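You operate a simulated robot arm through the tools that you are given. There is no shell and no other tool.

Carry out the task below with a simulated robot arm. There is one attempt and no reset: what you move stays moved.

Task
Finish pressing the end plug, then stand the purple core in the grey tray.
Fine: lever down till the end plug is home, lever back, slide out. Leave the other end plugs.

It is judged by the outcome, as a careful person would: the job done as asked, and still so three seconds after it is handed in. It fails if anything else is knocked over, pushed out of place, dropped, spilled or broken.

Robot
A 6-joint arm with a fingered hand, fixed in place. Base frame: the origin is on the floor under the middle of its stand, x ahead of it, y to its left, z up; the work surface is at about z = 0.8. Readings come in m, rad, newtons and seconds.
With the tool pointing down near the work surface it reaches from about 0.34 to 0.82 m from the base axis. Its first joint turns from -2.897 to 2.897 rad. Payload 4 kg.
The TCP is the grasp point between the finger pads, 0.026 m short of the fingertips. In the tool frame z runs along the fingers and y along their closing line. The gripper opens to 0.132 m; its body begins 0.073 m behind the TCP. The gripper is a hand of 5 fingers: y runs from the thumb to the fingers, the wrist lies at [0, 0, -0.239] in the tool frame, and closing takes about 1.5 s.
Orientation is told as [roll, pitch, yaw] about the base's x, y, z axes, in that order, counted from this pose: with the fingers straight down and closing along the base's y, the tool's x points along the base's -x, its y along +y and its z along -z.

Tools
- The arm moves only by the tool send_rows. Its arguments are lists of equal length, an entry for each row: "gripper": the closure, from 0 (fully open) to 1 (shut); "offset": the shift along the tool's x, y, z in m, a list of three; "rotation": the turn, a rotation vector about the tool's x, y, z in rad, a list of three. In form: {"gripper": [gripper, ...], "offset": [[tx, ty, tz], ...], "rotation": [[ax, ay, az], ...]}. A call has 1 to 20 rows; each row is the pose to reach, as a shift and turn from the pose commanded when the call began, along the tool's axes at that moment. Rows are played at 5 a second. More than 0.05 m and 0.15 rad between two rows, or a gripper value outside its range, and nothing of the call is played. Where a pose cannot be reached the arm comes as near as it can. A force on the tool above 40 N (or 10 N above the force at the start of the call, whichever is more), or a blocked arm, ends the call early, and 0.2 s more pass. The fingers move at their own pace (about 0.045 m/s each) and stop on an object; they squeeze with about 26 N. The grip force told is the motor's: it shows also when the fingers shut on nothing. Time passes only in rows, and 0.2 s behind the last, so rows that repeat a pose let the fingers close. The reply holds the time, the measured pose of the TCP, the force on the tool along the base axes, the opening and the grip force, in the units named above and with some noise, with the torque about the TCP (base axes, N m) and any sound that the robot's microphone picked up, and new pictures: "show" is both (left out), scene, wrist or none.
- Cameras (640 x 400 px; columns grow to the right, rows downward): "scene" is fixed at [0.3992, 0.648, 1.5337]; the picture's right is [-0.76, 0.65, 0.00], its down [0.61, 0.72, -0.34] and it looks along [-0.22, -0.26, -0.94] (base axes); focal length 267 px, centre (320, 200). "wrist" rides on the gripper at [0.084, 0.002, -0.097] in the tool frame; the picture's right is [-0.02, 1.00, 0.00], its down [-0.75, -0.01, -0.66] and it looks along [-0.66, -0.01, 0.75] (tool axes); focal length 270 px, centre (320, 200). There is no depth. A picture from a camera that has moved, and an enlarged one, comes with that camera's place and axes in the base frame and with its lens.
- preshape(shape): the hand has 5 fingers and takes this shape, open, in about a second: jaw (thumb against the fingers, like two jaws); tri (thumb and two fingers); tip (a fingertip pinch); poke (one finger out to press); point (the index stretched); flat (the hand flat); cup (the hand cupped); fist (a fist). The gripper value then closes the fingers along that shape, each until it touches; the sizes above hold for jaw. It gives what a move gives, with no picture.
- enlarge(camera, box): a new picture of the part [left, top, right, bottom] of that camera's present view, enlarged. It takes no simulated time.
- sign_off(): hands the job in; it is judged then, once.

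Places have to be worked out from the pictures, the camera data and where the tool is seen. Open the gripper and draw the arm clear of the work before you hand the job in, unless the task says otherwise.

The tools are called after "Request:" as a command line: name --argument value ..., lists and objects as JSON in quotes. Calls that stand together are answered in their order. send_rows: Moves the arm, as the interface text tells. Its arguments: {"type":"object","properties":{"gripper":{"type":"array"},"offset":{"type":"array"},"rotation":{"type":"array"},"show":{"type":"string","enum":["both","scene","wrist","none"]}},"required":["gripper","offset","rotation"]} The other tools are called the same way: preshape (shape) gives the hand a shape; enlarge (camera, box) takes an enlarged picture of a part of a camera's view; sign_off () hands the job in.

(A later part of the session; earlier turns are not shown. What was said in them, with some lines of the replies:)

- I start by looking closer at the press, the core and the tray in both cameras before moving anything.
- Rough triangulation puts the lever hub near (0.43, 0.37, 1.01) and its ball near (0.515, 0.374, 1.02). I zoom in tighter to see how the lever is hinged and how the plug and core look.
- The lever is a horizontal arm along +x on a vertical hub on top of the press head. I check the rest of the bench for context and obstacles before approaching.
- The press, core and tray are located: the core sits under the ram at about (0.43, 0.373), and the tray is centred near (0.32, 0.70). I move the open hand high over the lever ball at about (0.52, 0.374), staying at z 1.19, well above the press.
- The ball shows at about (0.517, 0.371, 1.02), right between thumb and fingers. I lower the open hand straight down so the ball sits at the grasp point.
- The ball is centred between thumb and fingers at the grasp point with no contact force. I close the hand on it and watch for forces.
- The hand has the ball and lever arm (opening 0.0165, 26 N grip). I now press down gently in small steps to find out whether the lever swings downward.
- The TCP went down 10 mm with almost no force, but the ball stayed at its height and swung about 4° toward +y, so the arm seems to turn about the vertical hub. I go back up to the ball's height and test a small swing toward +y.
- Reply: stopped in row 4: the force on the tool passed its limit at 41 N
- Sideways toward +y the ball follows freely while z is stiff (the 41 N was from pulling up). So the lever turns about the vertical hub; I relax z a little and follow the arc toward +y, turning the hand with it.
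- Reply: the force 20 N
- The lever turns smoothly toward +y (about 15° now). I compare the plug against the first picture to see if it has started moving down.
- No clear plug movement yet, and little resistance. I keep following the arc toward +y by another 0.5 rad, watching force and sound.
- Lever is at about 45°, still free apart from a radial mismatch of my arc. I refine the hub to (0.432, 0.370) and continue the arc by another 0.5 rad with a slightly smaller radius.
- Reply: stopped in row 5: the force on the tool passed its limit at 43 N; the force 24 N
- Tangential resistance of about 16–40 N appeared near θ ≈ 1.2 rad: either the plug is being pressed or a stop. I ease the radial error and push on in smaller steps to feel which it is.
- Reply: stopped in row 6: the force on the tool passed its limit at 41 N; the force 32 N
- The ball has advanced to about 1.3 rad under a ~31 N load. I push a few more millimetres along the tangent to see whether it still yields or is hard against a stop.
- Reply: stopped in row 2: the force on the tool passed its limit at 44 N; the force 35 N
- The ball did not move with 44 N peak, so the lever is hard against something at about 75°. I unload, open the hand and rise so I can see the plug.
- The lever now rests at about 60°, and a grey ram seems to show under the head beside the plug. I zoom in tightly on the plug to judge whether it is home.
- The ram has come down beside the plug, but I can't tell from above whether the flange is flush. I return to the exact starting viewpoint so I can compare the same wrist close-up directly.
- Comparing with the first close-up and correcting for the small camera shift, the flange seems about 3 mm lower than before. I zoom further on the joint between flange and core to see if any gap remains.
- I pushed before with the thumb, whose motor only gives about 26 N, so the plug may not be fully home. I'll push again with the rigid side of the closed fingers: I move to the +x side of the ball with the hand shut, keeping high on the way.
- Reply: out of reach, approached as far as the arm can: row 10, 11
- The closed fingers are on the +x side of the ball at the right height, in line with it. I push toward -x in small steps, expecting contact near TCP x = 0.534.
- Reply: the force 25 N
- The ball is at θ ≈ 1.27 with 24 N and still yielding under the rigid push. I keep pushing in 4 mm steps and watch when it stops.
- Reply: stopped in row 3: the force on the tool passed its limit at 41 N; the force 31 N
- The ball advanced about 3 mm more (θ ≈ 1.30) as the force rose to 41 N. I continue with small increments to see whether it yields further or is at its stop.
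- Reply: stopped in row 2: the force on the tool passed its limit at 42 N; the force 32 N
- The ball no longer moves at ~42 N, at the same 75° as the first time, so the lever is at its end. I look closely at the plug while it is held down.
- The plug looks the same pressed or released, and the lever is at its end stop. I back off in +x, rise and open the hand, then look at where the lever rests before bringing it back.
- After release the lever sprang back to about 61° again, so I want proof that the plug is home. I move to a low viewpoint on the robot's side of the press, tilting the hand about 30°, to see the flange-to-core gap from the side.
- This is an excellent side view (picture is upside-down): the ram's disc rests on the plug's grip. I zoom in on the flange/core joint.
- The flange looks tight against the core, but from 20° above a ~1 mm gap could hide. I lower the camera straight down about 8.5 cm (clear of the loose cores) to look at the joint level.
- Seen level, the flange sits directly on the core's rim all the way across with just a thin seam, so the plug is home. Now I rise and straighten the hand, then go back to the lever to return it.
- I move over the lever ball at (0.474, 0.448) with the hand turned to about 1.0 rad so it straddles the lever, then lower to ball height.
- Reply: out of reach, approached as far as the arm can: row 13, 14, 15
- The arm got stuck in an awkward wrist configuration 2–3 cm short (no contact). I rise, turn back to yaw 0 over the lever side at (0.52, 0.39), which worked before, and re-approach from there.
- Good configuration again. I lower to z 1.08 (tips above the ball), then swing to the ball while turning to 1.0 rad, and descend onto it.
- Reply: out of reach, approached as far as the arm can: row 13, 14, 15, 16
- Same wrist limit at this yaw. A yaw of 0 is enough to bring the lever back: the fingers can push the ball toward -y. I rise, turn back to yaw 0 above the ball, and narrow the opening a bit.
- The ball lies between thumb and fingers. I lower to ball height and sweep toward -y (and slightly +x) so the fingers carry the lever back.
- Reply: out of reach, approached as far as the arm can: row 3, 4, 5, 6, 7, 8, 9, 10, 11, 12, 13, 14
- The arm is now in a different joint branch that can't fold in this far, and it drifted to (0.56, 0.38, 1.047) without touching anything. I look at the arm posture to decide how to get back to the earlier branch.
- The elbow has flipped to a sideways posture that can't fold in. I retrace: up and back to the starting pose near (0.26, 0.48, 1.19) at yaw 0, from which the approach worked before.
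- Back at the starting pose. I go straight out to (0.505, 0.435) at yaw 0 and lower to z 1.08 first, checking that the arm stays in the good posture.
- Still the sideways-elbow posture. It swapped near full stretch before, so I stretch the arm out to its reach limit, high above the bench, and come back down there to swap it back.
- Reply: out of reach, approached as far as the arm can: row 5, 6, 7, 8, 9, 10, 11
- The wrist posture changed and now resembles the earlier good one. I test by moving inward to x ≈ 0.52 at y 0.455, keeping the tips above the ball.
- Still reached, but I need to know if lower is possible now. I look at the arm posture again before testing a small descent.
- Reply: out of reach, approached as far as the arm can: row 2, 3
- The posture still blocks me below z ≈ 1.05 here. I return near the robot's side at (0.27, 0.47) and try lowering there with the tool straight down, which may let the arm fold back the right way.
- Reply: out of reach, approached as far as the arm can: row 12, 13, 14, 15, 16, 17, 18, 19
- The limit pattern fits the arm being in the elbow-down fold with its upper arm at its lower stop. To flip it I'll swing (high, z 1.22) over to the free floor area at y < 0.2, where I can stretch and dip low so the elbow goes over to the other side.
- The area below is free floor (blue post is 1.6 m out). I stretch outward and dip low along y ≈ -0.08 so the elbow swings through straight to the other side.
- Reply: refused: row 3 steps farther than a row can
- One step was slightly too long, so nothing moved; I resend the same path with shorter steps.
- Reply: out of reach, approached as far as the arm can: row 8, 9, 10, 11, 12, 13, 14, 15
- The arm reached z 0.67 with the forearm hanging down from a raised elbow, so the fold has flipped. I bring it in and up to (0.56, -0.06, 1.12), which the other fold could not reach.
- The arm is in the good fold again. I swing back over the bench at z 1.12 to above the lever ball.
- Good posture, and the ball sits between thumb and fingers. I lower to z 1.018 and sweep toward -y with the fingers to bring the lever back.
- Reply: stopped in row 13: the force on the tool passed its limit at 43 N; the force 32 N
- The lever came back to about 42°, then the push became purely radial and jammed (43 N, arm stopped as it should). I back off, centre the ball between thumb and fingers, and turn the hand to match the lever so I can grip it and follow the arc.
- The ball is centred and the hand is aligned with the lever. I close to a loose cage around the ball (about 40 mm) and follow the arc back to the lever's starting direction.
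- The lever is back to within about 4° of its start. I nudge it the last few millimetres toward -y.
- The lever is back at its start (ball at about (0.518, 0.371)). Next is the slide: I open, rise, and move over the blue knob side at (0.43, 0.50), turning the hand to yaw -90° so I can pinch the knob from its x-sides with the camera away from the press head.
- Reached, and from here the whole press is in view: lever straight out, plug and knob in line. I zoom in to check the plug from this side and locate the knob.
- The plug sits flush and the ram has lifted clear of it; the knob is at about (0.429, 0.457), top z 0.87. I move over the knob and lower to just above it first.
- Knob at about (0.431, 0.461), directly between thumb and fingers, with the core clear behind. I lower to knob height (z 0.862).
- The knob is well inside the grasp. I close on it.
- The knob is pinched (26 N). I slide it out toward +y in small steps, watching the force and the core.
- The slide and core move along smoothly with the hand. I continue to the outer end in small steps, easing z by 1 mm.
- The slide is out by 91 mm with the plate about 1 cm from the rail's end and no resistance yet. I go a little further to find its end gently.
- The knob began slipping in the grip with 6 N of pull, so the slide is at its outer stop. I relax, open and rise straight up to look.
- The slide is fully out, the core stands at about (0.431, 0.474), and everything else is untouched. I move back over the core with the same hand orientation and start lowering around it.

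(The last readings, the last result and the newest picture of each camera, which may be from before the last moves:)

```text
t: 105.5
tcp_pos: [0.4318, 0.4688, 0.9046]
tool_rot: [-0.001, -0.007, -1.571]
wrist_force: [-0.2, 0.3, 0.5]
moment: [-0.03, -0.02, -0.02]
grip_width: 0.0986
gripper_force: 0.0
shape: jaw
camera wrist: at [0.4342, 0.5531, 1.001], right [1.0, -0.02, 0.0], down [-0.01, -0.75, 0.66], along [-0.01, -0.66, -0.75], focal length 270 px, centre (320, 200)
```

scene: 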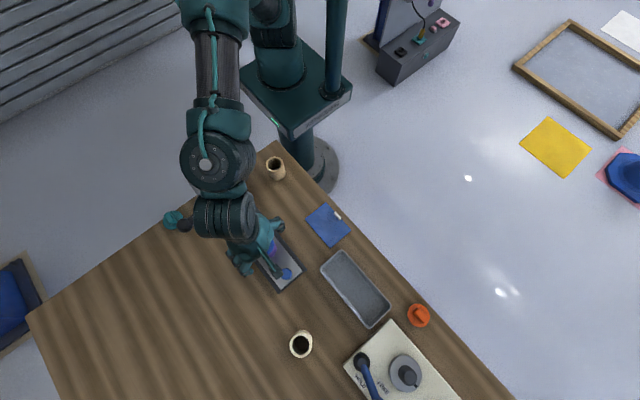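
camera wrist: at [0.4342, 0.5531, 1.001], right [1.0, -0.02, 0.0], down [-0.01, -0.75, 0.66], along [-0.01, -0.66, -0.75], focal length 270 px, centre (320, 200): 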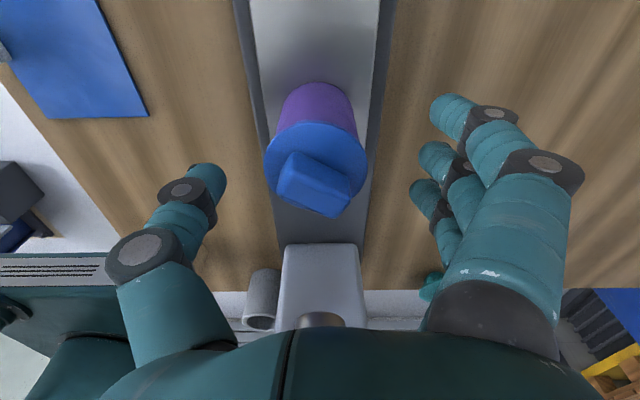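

The core is centred between thumb and fingers at (0.431, 0.471). I lower to z 0.858 and close on the purple body below the flange.

Request:
send_rows --gripper '[0.25, 0.25, 0.25, 0.25, 0.4, 0.55, 0.7, 0.85, 1, 1, 1, 1]' --offset '[[0, -0.001, 0.015], [0, -0.001, 0.03], [0, -0.001, 0.0466], [0, -0.001, 0.0466], [0, -0.001, 0.0466], [0, -0.001, 0.0466], [0, -0.001, 0.0466], [0, -0.001, 0.0466], [0, -0.001, 0.0466], [0, -0.001, 0.0466], [0, -0.001, 0.0466], [0, -0.001, 0.0466]]' --rotation '[[0, 0, 0], [0, 0, 0], [0, 0, 0], [0, 0, 0], [0, 0, 0], [0, 0, 0], [0, 0, 0], [0, 0, 0], [0, 0, 0], [0, 0, 0], [0, 0, 0], [0, 0, 0]]'

Request:
enlarge --camera "wrist" --box '[200, 80, 440, 330]'

```text
t: 108.1
tcp_pos: [0.4297, 0.4679, 0.8581]
tool_rot: [-0.004, -0.007, -1.568]
wrist_force: [-4.2, 0.3, 1.7]
moment: [0.02, 0.03, 0.02]
grip_width: 0.0257
gripper_force: 26.2
shape: jaw
camera wrist: at [0.4323, 0.5536, 0.9555], right [1.0, -0.02, 0.0], down [-0.01, -0.75, 0.66], along [-0.01, -0.66, -0.75], focal length 270 px, centre (320, 200)
```

scene: 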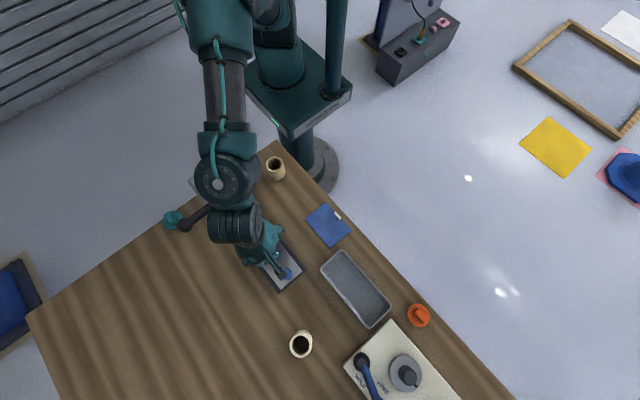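
wrist: 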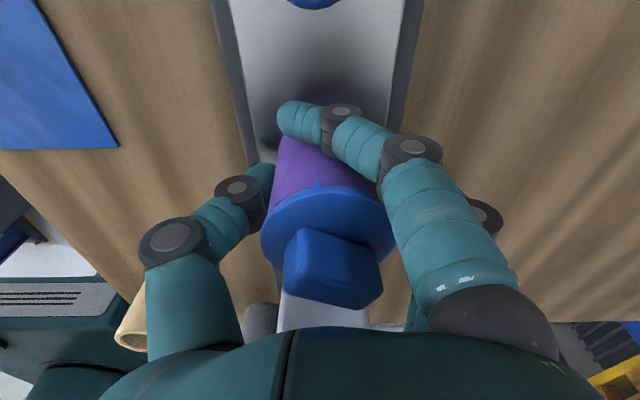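

```text
1.60 times, centred on (320, 205) of wrist
camera zoom: at [0.4323, 0.5536, 0.9555], right [1.0, -0.02, 0.0], down [-0.01, -0.75, 0.66], along [-0.01, -0.66, -0.75], focal length 432 px, centre (320, 192)
```

zoom: 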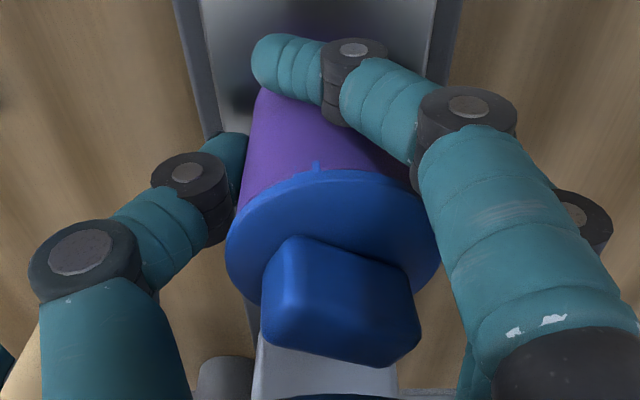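

The core is gripped (26 mm reading, 26 N) but it looks slightly leaning in the hand. I zoom in to judge the tilt before lifting.

Request:
enlarge --camera "wrist" --box '[245, 90, 405, 240]'

```text
2.67 times, centred on (325, 165) of wrist
camera zoom: at [0.4323, 0.5536, 0.9555], right [1.0, -0.02, 0.0], down [-0.01, -0.75, 0.66], along [-0.01, -0.66, -0.75], focal length 721 px, centre (307, 293)
```

zoom: 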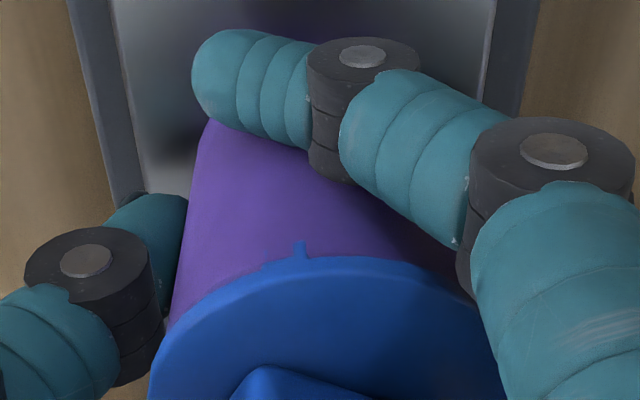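

The core's edge lines converge to the vertical, so it is upright. But the fingertips are only ~10 mm above its base and would meet the tray rim, so I open a little, rise 9 mm, and regrip higher on the purple body.

Request:
send_rows --gripper '[0.8, 0.6, 0.45, 0.45, 0.45, 0.45, 0.6, 0.75, 0.9, 1, 1, 1, 1]' --offset '[[0, 0, 0], [0, 0, 0], [0, 0.001, 0], [0, 0.001, 0], [0.001, 0.001, -0.005], [0.001, 0.001, -0.009], [0.001, 0.001, -0.009], [0.001, 0.001, -0.009], [0.001, 0.001, -0.009], [0.001, 0.001, -0.009], [0.001, 0.001, -0.009], [0.001, 0.001, -0.009], [0.001, 0.001, -0.009]]' --rotation '[[0, 0, 0], [0, 0, 0], [0, 0, 0], [0, 0, 0], [0, 0, 0], [0, 0, 0], [0, 0, 0], [0, 0, 0], [0, 0, 0], [0, 0, 0], [0, 0, 0], [0, 0, 0], [0, 0, 0]]' --show "wrist"

Request:
enlarge --camera "wrist" --box '[245, 90, 405, 240]'

```text
t: 110.9
tcp_pos: [0.4311, 0.4694, 0.8684]
tool_rot: [-0.003, -0.008, -1.57]
wrist_force: [-8.2, 1.2, 0.8]
moment: [0.02, 0.19, 0.03]
grip_width: 0.0259
gripper_force: 25.7
shape: jaw
camera wrist: at [0.4334, 0.5552, 0.9637], right [1.0, -0.02, 0.0], down [-0.01, -0.75, 0.66], along [-0.01, -0.66, -0.75], focal length 270 px, centre (320, 200)
```

wrist: 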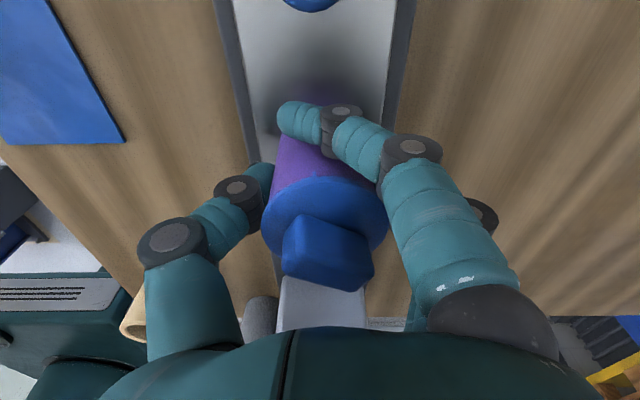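

```text
2.67 times, centred on (325, 165) of wrist
camera zoom: at [0.4334, 0.5552, 0.9637], right [1.0, -0.02, 0.0], down [-0.01, -0.75, 0.66], along [-0.01, -0.66, -0.75], focal length 721 px, centre (307, 293)
```

zoom: 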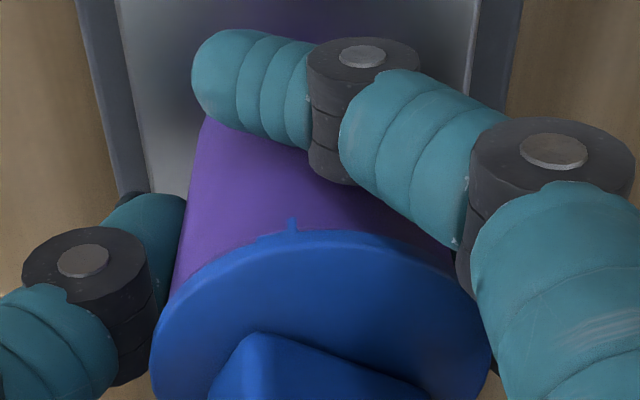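

Upright and gripped higher. I lift slowly straight up 5 cm and check the hold.

Request:
send_rows --gripper '[1, 1, 1, 1, 1, 1]' --offset '[[0, 0, -0.005], [0, 0, -0.012], [0, 0, -0.022], [0, 0, -0.034], [0, 0, -0.045], [0, 0, -0.055]]' --rotation '[[0, 0, 0], [0, 0, 0], [0, 0, 0], [0, 0, 0], [0, 0, 0], [0, 0, 0]]'

```text
t: 112.3
tcp_pos: [0.4325, 0.4685, 0.9215]
tool_rot: [-0.002, -0.006, -1.572]
wrist_force: [1.0, -0.2, -0.6]
moment: [-0.02, 0.01, -0.04]
grip_width: 0.0245
gripper_force: 26.1
shape: jaw
camera wrist: at [0.4351, 0.5537, 1.0186], right [1.0, -0.02, 0.0], down [-0.01, -0.75, 0.66], along [-0.01, -0.66, -0.75], focal length 270 px, centre (320, 200)
```

scene: 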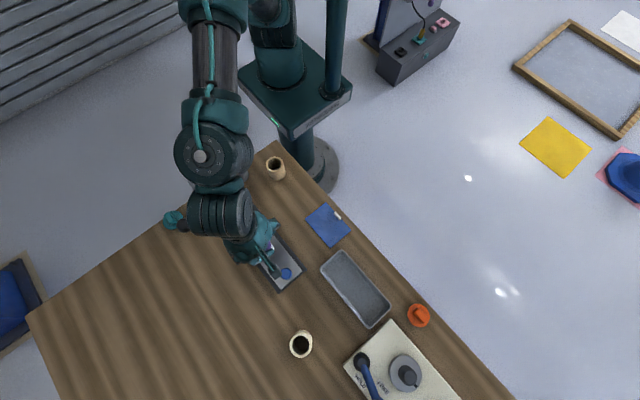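
wrist: 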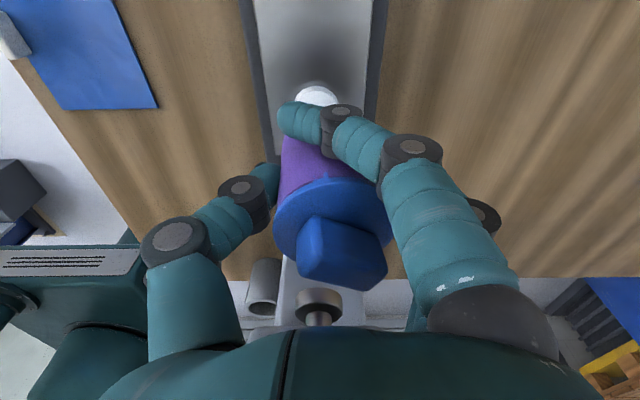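

The core is securely held; a round seat shows on the slide beneath it. I lift to z 0.975 and carry it to above the tray centre (0.318, 0.688), turning the hand back to yaw 0.

Request:
send_rows --gripper '[1, 1, 1, 1, 1, 1, 1, 1, 1, 1, 1, 1, 1, 1, 1, 1]' --offset '[[0, 0, -0.025], [0, 0, -0.0535], [0.016, -0.008, -0.0535], [0.032, -0.0164, -0.0535], [0.049, -0.0246, -0.0535], [0.065, -0.034, -0.0535], [0.082, -0.0425, -0.0535], [0.098, -0.051, -0.0535], [0.114, -0.0595, -0.0535], [0.131, -0.068, -0.0535], [0.147, -0.077, -0.0535], [0.163, -0.085, -0.0535], [0.18, -0.0935, -0.0535], [0.196, -0.102, -0.0535], [0.2195, -0.1145, -0.0535], [0.2195, -0.1145, -0.0535]]' --rotation '[[0, 0, 0], [0, 0, 0], [0, 0, -0.12], [0, 0, -0.24], [0, 0, -0.36], [0, 0, -0.48], [0, 0, -0.6], [0, 0, -0.72], [0, 0, -0.84], [0, 0, -0.96], [0, 0, -1.08], [0, 0, -1.2], [0, 0, -1.33], [0, 0, -1.45], [0, 0, -1.572], [0, 0, -1.572]]'

```text
t: 115.7
tcp_pos: [0.3193, 0.6908, 0.9742]
tool_rot: [-0.007, 0.002, 0.002]
wrist_force: [-0.6, 0.6, -0.7]
moment: [-0.01, 0.04, -0.01]
grip_width: 0.0246
gripper_force: 26.0
shape: jaw
camera wrist: at [0.2352, 0.6931, 1.071], right [0.02, 1.0, -0.01], down [0.75, -0.01, 0.66], along [0.66, -0.02, -0.75], focal length 270 px, centre (320, 200)
```

scene: 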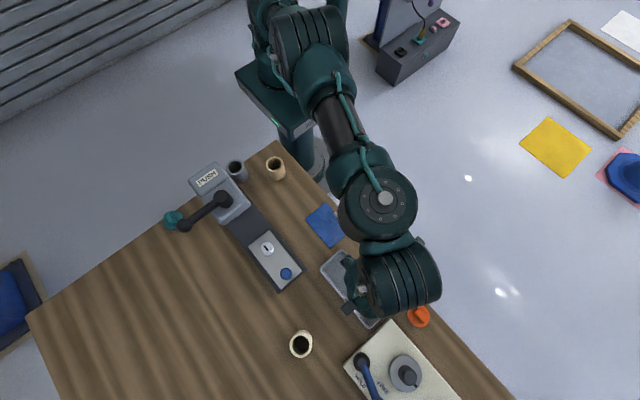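
wrist: 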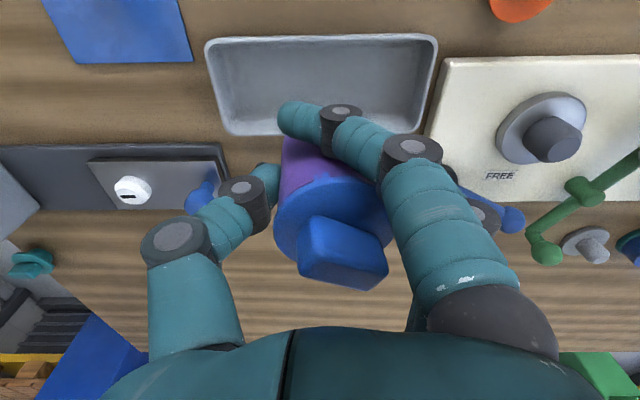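

The core is over the tray. I zoom in on the tray to measure its rim and floor before lowering.

Request:
enlarge --camera "wrist" --box '[190, 20, 450, 180]'

Request:
enlarge --camera "scene" --box '[300, 230, 460, 340]'

```text
2.46 times, centred on (320, 100) of wrist
camera zoom: at [0.2352, 0.6931, 1.071], right [0.02, 1.0, -0.01], down [0.75, -0.01, 0.66], along [0.66, -0.02, -0.75], focal length 665 px, centre (320, 446)
```

zoom: 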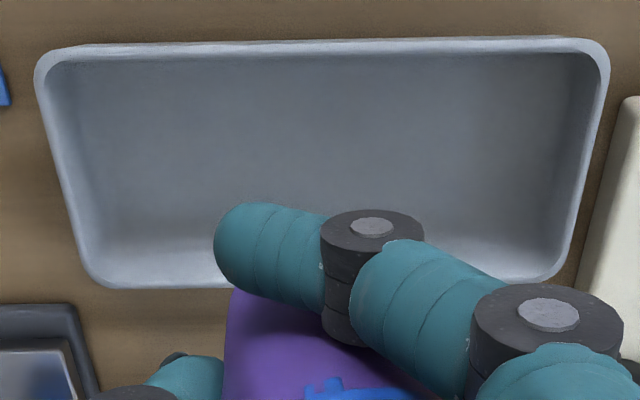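

```text
3.64 times, centred on (380, 285) of scene
camera zoom: at [0.3992, 0.648, 1.5337], right [-0.76, 0.65, 0.0], down [0.61, 0.72, -0.34], along [-0.22, -0.26, -0.94], focal length 970 px, centre (102, -109)
```

zoom: 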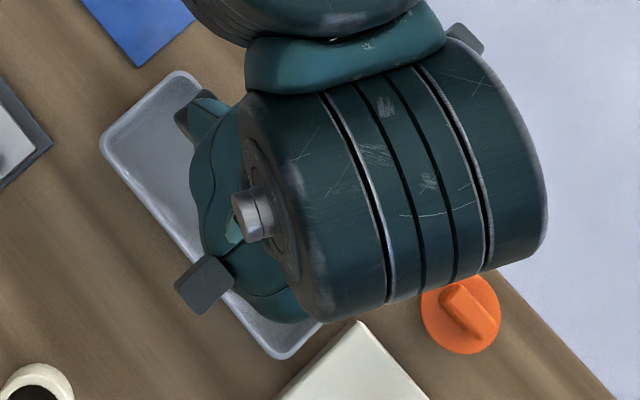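

The tray spans x 0.279–0.360, y 0.599–0.781 with a rim near z 0.83. The core is over its centre, so I lower it at yaw 0 until its base is just entering the tray, then check.

Request:
send_rows --gripper '[1, 1, 1, 1, 1, 1, 1]' --offset '[[-0.002, -0.001, 0.02], [-0.002, -0.001, 0.04], [-0.002, -0.001, 0.06], [-0.002, -0.001, 0.078], [-0.002, -0.001, 0.09], [-0.002, -0.001, 0.1], [-0.002, -0.001, 0.1]]' --rotation '[[-0.007, 0, 0], [-0.007, 0, 0], [-0.007, 0, 0], [-0.007, 0, 0], [-0.007, 0, 0], [-0.007, 0, 0], [-0.007, 0, 0]]'

Request:
enlarge --camera "wrist" --box '[190, 60, 450, 240]'

```text
t: 117.3
tcp_pos: [0.3196, 0.6883, 0.8734]
tool_rot: [-0.001, 0.003, 0.001]
wrist_force: [-0.5, -0.3, -0.6]
moment: [0.0, -0.03, 0.02]
grip_width: 0.0245
gripper_force: 26.3
shape: jaw
camera wrist: at [0.236, 0.6903, 0.971], right [0.02, 1.0, 0.0], down [0.75, -0.01, 0.66], along [0.66, -0.01, -0.75], focal length 270 px, centre (320, 200)
```

scene: 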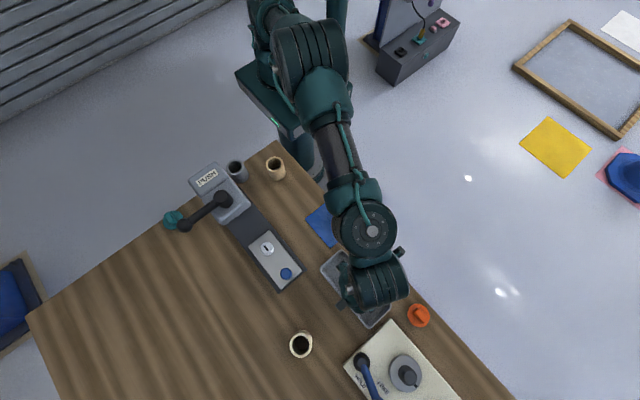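
wrist: 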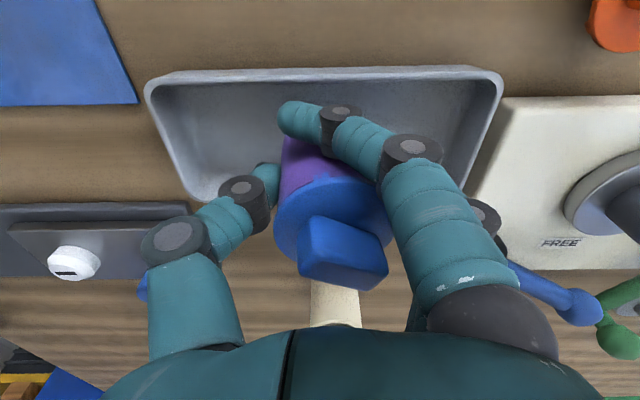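

```text
2.22 times, centred on (320, 150) of wrist
camera zoom: at [0.236, 0.6903, 0.971], right [0.02, 1.0, 0.0], down [0.75, -0.01, 0.66], along [0.66, -0.01, -0.75], focal length 601 px, centre (320, 311)
```

zoom: 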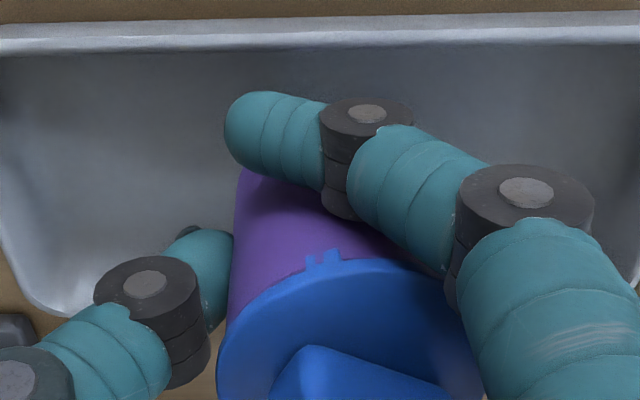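

Triangulating the rim between the two views gives z ≈ 0.82, so the fingers clear it. I lower further to z 0.857, just above expected floor contact at about 0.851.

Request:
send_rows --gripper '[1, 1, 1, 1]' --offset '[[-0.001, 0, 0.005], [-0.001, 0, 0.01], [-0.001, 0, 0.014], [-0.001, 0, 0.016]]' --rotation '[[0, 0, 0], [0, 0, 0], [0, 0, 0], [0, 0, 0]]' --show "wrist"

Request:
enlarge --camera "wrist" --box '[130, 60, 510, 300]'

```text
t: 118.3
tcp_pos: [0.3214, 0.6862, 0.8586]
tool_rot: [0.001, 0.002, 0.002]
wrist_force: [-0.5, -0.8, -0.9]
moment: [0.03, 0.0, 0.04]
grip_width: 0.0244
gripper_force: 26.0
shape: jaw
camera wrist: at [0.2371, 0.6889, 0.9552], right [0.02, 1.0, 0.0], down [0.75, -0.01, 0.66], along [0.66, -0.01, -0.75], focal length 270 px, centre (320, 200)
```

wrist: 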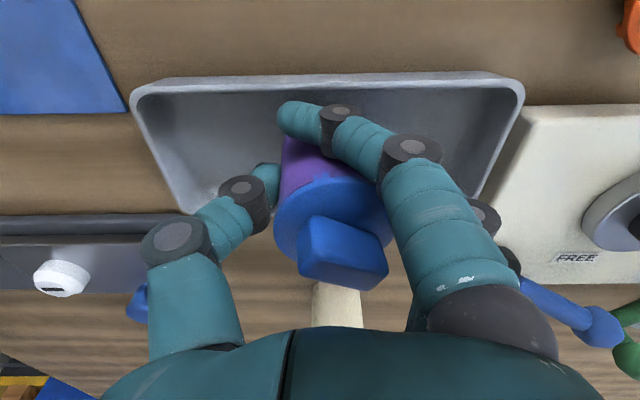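

```text
1.67 times, centred on (320, 180) of wrist
camera zoom: at [0.2371, 0.6889, 0.9552], right [0.02, 1.0, 0.0], down [0.75, -0.01, 0.66], along [0.66, -0.01, -0.75], focal length 450 px, centre (320, 233)
```

zoom: 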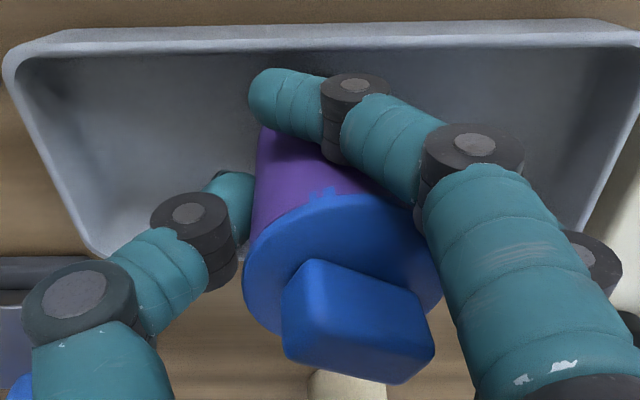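

No contact yet (−0.9 N). I go down in 1–2 mm steps to feel for the tray floor.

Request:
send_rows --gripper '[1, 1, 1, 1]' --offset '[[0, 0, 0.0015], [0, 0, 0.003], [0, 0, 0.0045], [0, 0, 0.006]]' --rotation '[[0, 0, 0], [0, 0, 0], [0, 0, 0], [0, 0, 0]]' --show "none"

```text
t: 119.3
tcp_pos: [0.3208, 0.6877, 0.8524]
tool_rot: [0.0, 0.004, 0.003]
wrist_force: [0.2, 0.1, -0.7]
moment: [0.0, -0.01, 0.01]
grip_width: 0.0243
gripper_force: 25.5
shape: jaw
```

Request:
send_rows --gripper '[1, 1, 1]' --offset '[[0, 0, 0.001], [0, 0, 0.002], [0, 0, 0.003]]' --rotation '[[0, 0, 0], [0, 0, 0], [0, 0, 0]]' --show "wrist"

```text
t: 120.1
tcp_pos: [0.3205, 0.6894, 0.8513]
tool_rot: [0.002, 0.001, 0.001]
wrist_force: [0.5, -2.1, 8.0]
moment: [0.13, 0.0, 0.0]
grip_width: 0.0246
gripper_force: 26.2
shape: jaw
camera wrist: at [0.2366, 0.6905, 0.9475], right [0.02, 1.0, 0.0], down [0.75, -0.02, 0.66], along [0.66, -0.01, -0.75], focal length 270 px, centre (320, 200)
```

wrist: 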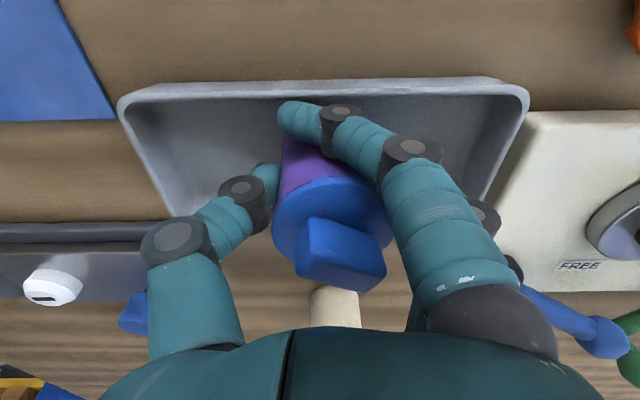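

Contact: +8 N at z 0.851, exactly where the core's base should meet the tray floor. I open the hand gradually and look.

Request:
send_rows --gripper '[0.95, 0.88, 0.8, 0.72, 0.65, 0.58, 0.52, 0.46, 0.4, 0.4, 0.4]' --offset '[[0, 0, -0.0005], [0, 0, -0.0005], [0, 0, -0.0005], [0, 0, -0.0005], [0, 0, -0.0005], [0, 0, -0.0005], [0, 0, -0.0005], [0, 0, -0.0005], [0, 0, -0.0005], [0, 0, -0.0005], [0, 0, -0.0005]]' --rotation '[[0, 0, 0], [0, 0, 0], [0, 0, 0], [0, 0, 0], [0, 0, 0], [0, 0, 0], [0, 0, 0], [0, 0, 0], [0, 0, 0], [0, 0, 0], [0, 0, 0]]'

Request:
enlarge --camera "wrist" --box '[180, 60, 460, 320]'

```text
t: 122.5
tcp_pos: [0.3208, 0.6871, 0.8506]
tool_rot: [0.003, 0.001, -0.001]
wrist_force: [9.3, -6.6, 19.7]
moment: [0.44, -0.67, -0.47]
grip_width: 0.074
gripper_force: 0.1
shape: jaw
camera wrist: at [0.2368, 0.6894, 0.9477], right [0.02, 1.0, 0.0], down [0.75, -0.02, 0.66], along [0.66, -0.01, -0.75], focal length 270 px, centre (320, 200)
```

scene: 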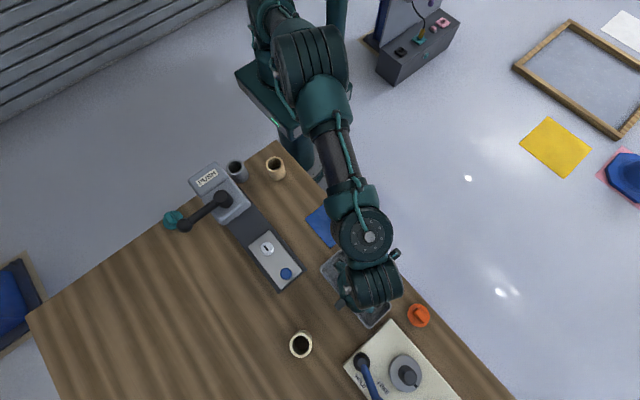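
wrist: 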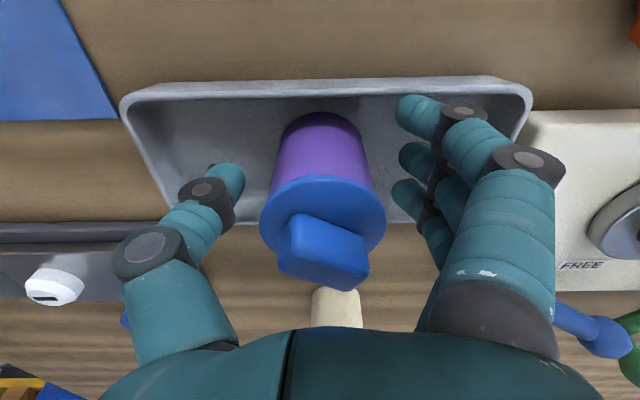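

```text
1.54 times, centred on (320, 190) of wrist
camera zoom: at [0.2368, 0.6894, 0.9477], right [0.02, 1.0, 0.0], down [0.75, -0.02, 0.66], along [0.66, -0.01, -0.75], focal length 416 px, centre (320, 215)
```

zoom: 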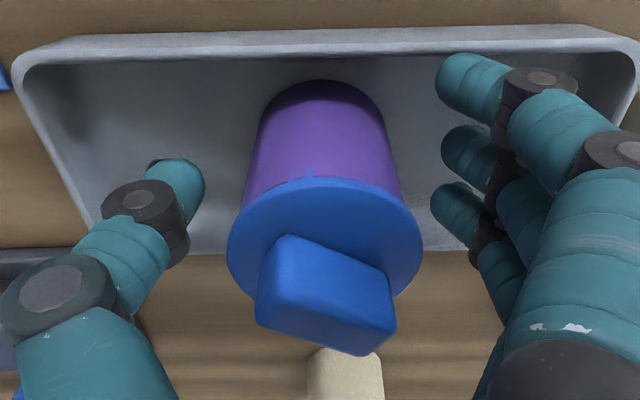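

The core stands upright in the tray, released. Some finger presses on the tray (about 20 N), so I rise straight up right away, slowly.

Request:
send_rows --gripper '[0.4, 0.4, 0.4, 0.4, 0.4]' --offset '[[0, 0, -0.004], [0, 0, -0.009], [0, 0, -0.015], [0, 0, -0.022], [0, 0, -0.03]]' --rotation '[[0, 0, 0], [0, 0, 0], [0, 0, 0], [0, 0, 0], [0, 0, 0]]' --show "wrist"

```text
t: 123.7
tcp_pos: [0.3193, 0.6885, 0.8798]
tool_rot: [-0.001, 0.004, 0.003]
wrist_force: [-0.1, 0.7, -1.0]
moment: [-0.01, -0.02, 0.01]
grip_width: 0.0789
gripper_force: 0.0
shape: jaw
camera wrist: at [0.236, 0.6893, 0.9765], right [0.02, 1.0, 0.0], down [0.75, -0.01, 0.66], along [0.66, -0.01, -0.75], focal length 270 px, centre (320, 200)
```

wrist: 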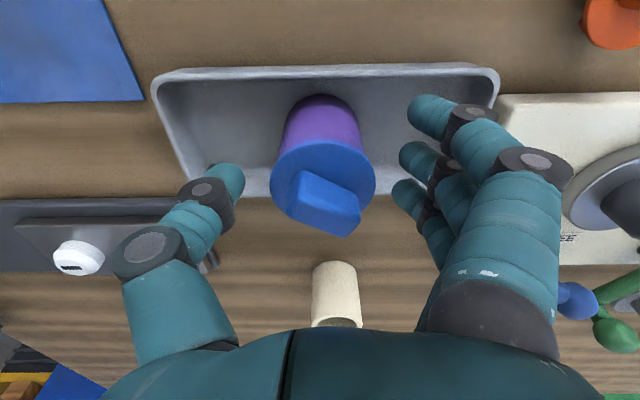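

Free of all contact, core standing. I rise further straight up and then draw back toward the start pose so the scene camera can see everything.

Request:
send_rows --gripper '[0.4, 0.4, 0.4, 0.4, 0.3, 0.2, 0.1, 0, 0, 0, 0]' --offset '[[0, 0, -0.025], [0, 0, -0.055], [0, 0, -0.09], [0.005, -0.02, -0.115], [0.012, -0.05, -0.14], [0.02, -0.085, -0.165], [0.028, -0.12, -0.19], [0.036, -0.155, -0.21], [0.044, -0.19, -0.22], [0.05, -0.2, -0.22], [0.05, -0.2, -0.22]]' --rotation '[[0, 0, 0], [0, 0, 0], [0, 0, 0], [0, 0, 0], [0, 0, 0], [0, 0, 0], [0, 0, 0], [0, 0, 0], [0, 0, 0], [0, 0, 0], [0, 0, 0]]'

Request:
enlarge --camera "scene" --box '[300, 230, 460, 340]'

Request:
enlarge --camera "wrist" --box '[360, 20, 560, 140]'

Request:
enlarge --camera "scene" --box '[150, 130, 350, 300]'

```text
t: 126.1
tcp_pos: [0.2717, 0.4859, 1.1004]
tool_rot: [0.001, 0.002, 0.002]
wrist_force: [-0.1, -0.2, -0.3]
moment: [-0.04, 0.03, 0.02]
grip_width: 0.1318
gripper_force: 0.1
shape: jaw
camera wrist: at [0.1873, 0.4877, 1.197], right [0.02, 1.0, 0.0], down [0.75, -0.01, 0.66], along [0.66, -0.01, -0.75], focal length 270 px, centre (320, 200)
```

scene: 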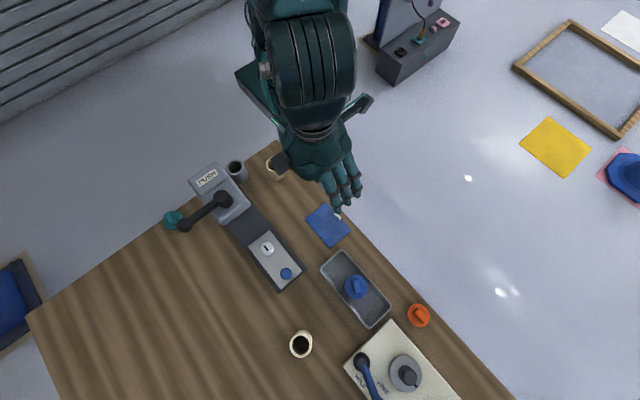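
wrist: 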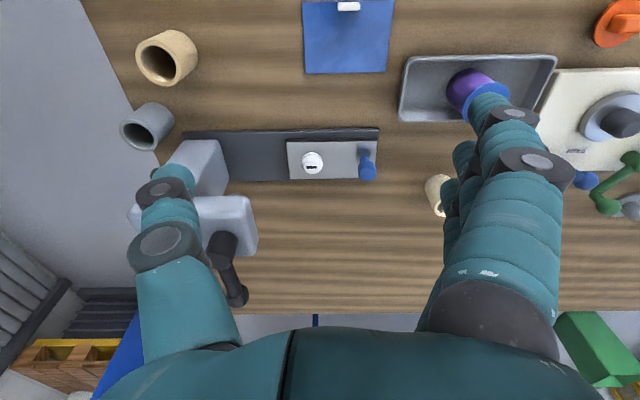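

```text
3.64 times, centred on (380, 285) of scene
camera zoom: at [0.3992, 0.648, 1.5337], right [-0.76, 0.65, 0.0], down [0.61, 0.72, -0.34], along [-0.22, -0.26, -0.94], focal length 970 px, centre (102, -109)
```

zoom: 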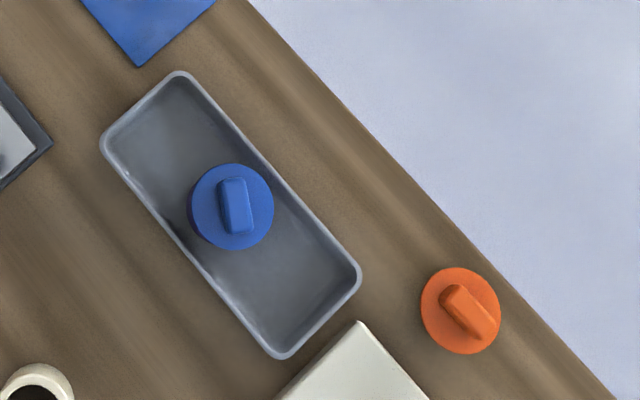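

```text
3.20 times, centred on (460, 80) of wrist
camera zoom: at [0.1873, 0.4877, 1.197], right [0.02, 1.0, 0.0], down [0.75, -0.01, 0.66], along [0.66, -0.01, -0.75], focal length 865 px, centre (-128, 584)
```

zoom: 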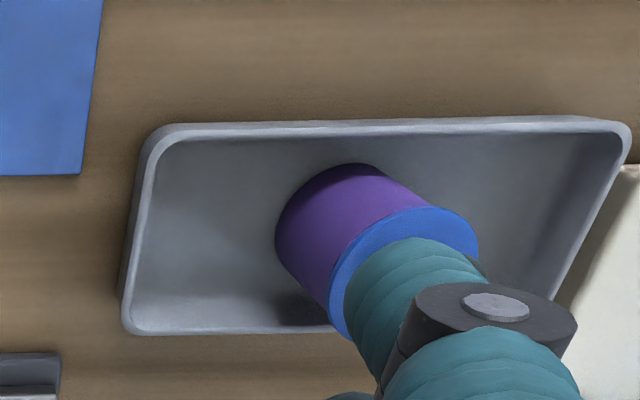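

```text
2.35 times, centred on (250, 215) of scene
camera zoom: at [0.3992, 0.648, 1.5337], right [-0.76, 0.65, 0.0], down [0.61, 0.72, -0.34], along [-0.22, -0.26, -0.94], focal length 628 px, centre (485, 165)
```

zoom: 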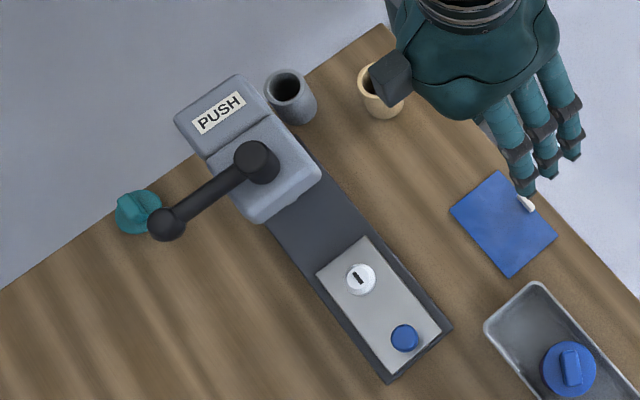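

All is in place: slide out, lever back, core standing in the tray, other parts untouched. As a last check I want a near-level look at the plug seam now; I move to a clear spot on the robot's side of the tray, well away from the core.

Request:
send_rows --gripper '[0, 0, 0, 0, 0, 0, 0, 0, 0, 0, 0, 0, 0, 0]' --offset '[[0.018, 0.03, 0], [0.036, 0.06, 0], [0.054, 0.09, 0], [0.072, 0.12, 0], [0.09, 0.15, 0], [0.1, 0.18, 0], [0.105, 0.2, 0.01], [0.105, 0.2, 0.03], [0.105, 0.2, 0.055], [0.105, 0.2, 0.08], [0.105, 0.2, 0.105], [0.105, 0.2, 0.13], [0.105, 0.2, 0.155], [0.105, 0.2, 0.175]]' --rotation '[[0, 0, 0], [0, 0, 0], [0, 0, 0], [0, 0, 0], [0, 0, 0], [0, 0, 0], [0, -0.06, 0], [0, -0.13, 0], [0, -0.2, 0], [0, -0.27, 0], [0, -0.34, 0], [0, -0.41, 0], [0, -0.47, 0], [0, -0.52, 0]]'

Request:
enlarge --camera "wrist" --box '[270, 150, 370, 250]'

```text
t: 129.1
tcp_pos: [0.1675, 0.72, 0.9602]
tool_rot: [-0.002, -0.444, 0.0]
wrist_force: [-0.5, -0.6, 0.2]
moment: [-0.03, -0.01, 0.01]
grip_width: 0.1318
gripper_force: 0.1
shape: jaw
out of reach, approached as far as the arm can: row 7, 8, 11, 12, 13, 14
camera wrist: at [0.0496, 0.7228, 1.011], right [0.02, 1.0, 0.01], down [0.4, -0.02, 0.92], along [0.92, -0.01, -0.4], focal length 270 px, centre (320, 200)
```

scene: 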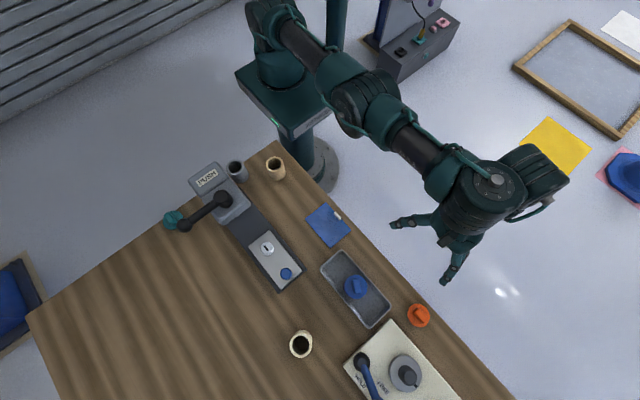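
wrist: 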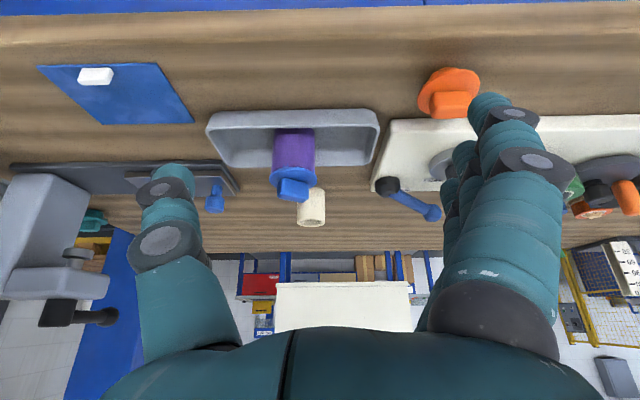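

```text
4.00 times, centred on (320, 200) of wrist
camera zoom: at [0.0496, 0.7228, 1.011], right [0.02, 1.0, 0.01], down [0.4, -0.02, 0.92], along [0.92, -0.01, -0.4], focal length 1081 px, centre (320, 200)
```

zoom: 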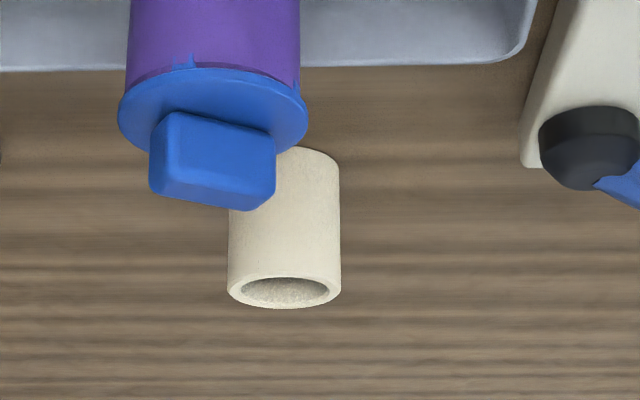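

The core stands upright in the tray. I zoom in on the seam and on the whole core once more.

Request:
enlarge --camera "wrist" --box '[262, 140, 327, 205]'

Request:
enlarge --camera "scene" --box '[300, 230, 460, 340]'

```text
6.15 times, centred on (294, 172) of wrist
camera zoom: at [0.0496, 0.7228, 1.011], right [0.02, 1.0, 0.01], down [0.4, -0.02, 0.92], along [0.92, -0.01, -0.4], focal length 1663 px, centre (477, 369)
```

zoom: 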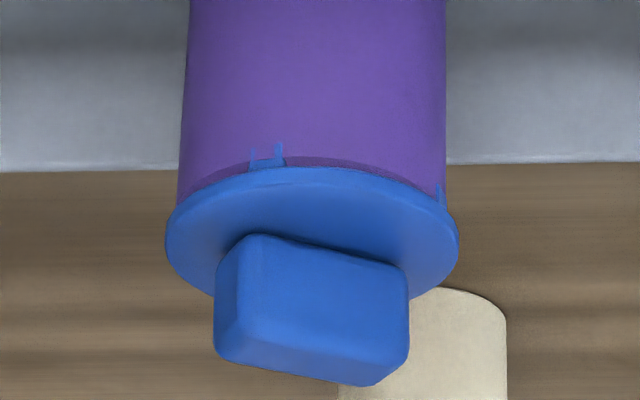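

```text
3.64 times, centred on (380, 285) of scene
camera zoom: at [0.3992, 0.648, 1.5337], right [-0.76, 0.65, 0.0], down [0.61, 0.72, -0.34], along [-0.22, -0.26, -0.94], focal length 970 px, centre (102, -109)
```

zoom: 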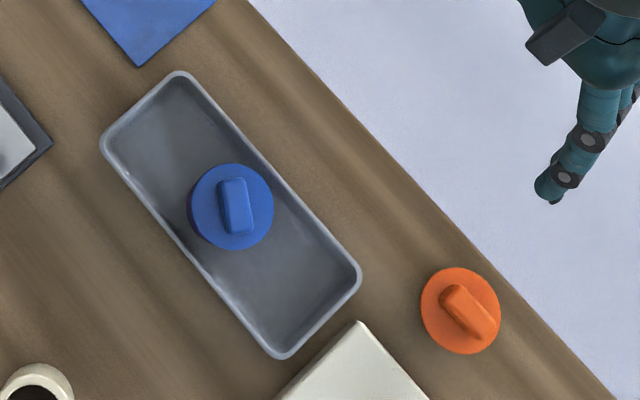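

The flange sits flush on the core and the core stands squarely in the tray, with orange plug, cream core and panel untouched. I draw the open hand up and back, clear of the work.

Request:
send_rows --gripper '[0, 0, 0, 0, 0, 0, 0, 0]' --offset '[[-0.0172, 0, -0.0361], [-0.0344, 0, -0.0722], [-0.0516, -0.01, -0.1084], [-0.0516, -0.05, -0.1084], [-0.0516, -0.09, -0.1084], [-0.0516, -0.13, -0.1084], [-0.0516, -0.17, -0.1084], [-0.0516, -0.17, -0.1084]]' --rotation '[[0, 0, 0], [0, 0, 0], [0, 0.09, 0], [0, 0.18, 0], [0, 0.27, 0], [0, 0.36, 0], [0, 0.444, 0], [0, 0.444, 0]]'

Request:
enlarge --camera "scene" --box '[150, 130, 470, 400]'

```text
t: 130.9
tcp_pos: [0.1774, 0.5806, 1.1164]
tool_rot: [-0.004, 0.005, 0.001]
wrist_force: [-0.9, 0.2, -0.2]
moment: [0.0, 0.01, -0.01]
grip_width: 0.1317
gripper_force: 0.1
shape: jaw
out of reach, approached as far as the arm can: row 2, 5, 6, 7, 8
camera wrist: at [0.0939, 0.5841, 1.2133], right [0.02, 1.0, 0.0], down [0.75, -0.01, 0.66], along [0.66, -0.02, -0.75], focal length 270 px, centre (320, 200)
```

scene: 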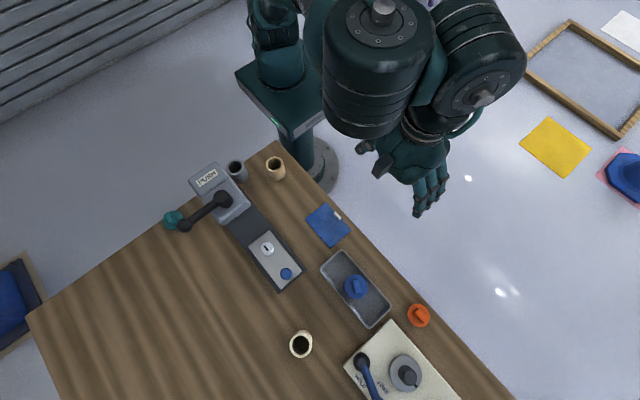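
wrist: 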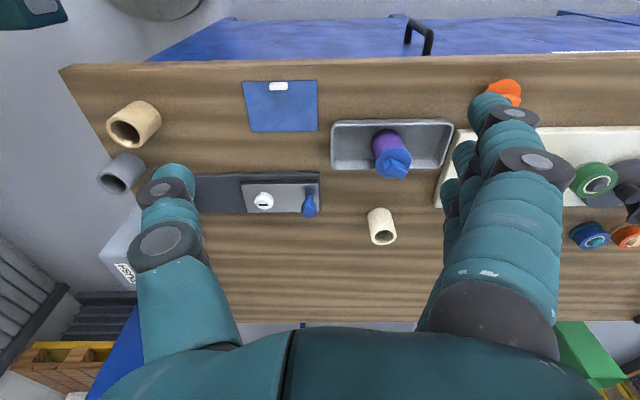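

```text
1.48 times, centred on (310, 265) of scene
camera zoom: at [0.3992, 0.648, 1.5337], right [-0.76, 0.65, 0.0], down [0.61, 0.72, -0.34], along [-0.22, -0.26, -0.94], focal length 395 px, centre (335, 104)
```

zoom: 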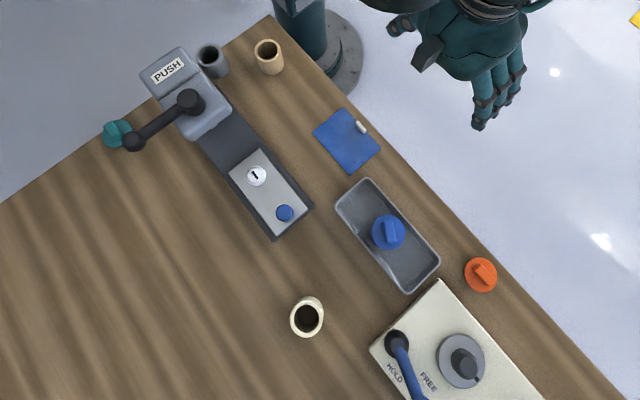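

The purple core stands in the grey tray with its plug home. The lever is back, the slide is out, everything else is where it started, and the open hand is clear of the work. I hand the job in.

Request:
sign_off

```text
The job is handed in.
```

The end plug is pressed home and the purple core is standing upright in the middle of the grey tray. The lever is back at its start, and the slide is pulled out to its stop.

- **Pressing:** I pressed the lever twice, each time to its end stop at about 75°. A near-level close-up afterwards showed the flange seated on the core's rim with only a thin seam. No click was picked up, so I judged "home" from the picture and the lever stopping, not from a sound.
- **Arm posture:** partway through, the arm got stuck in a posture it couldn't work from. I swung it over the open floor beside the bench to free it, and nothing was touched.
- **Tray:** while letting go of the core, a finger pressed on the tray with about 20 N. I lifted off straight away; the tray stayed in place and the core stayed upright.

In the last pictures the other end plugs, the loose cores and the panel are all where they started. I left the hand open and clear of the work.
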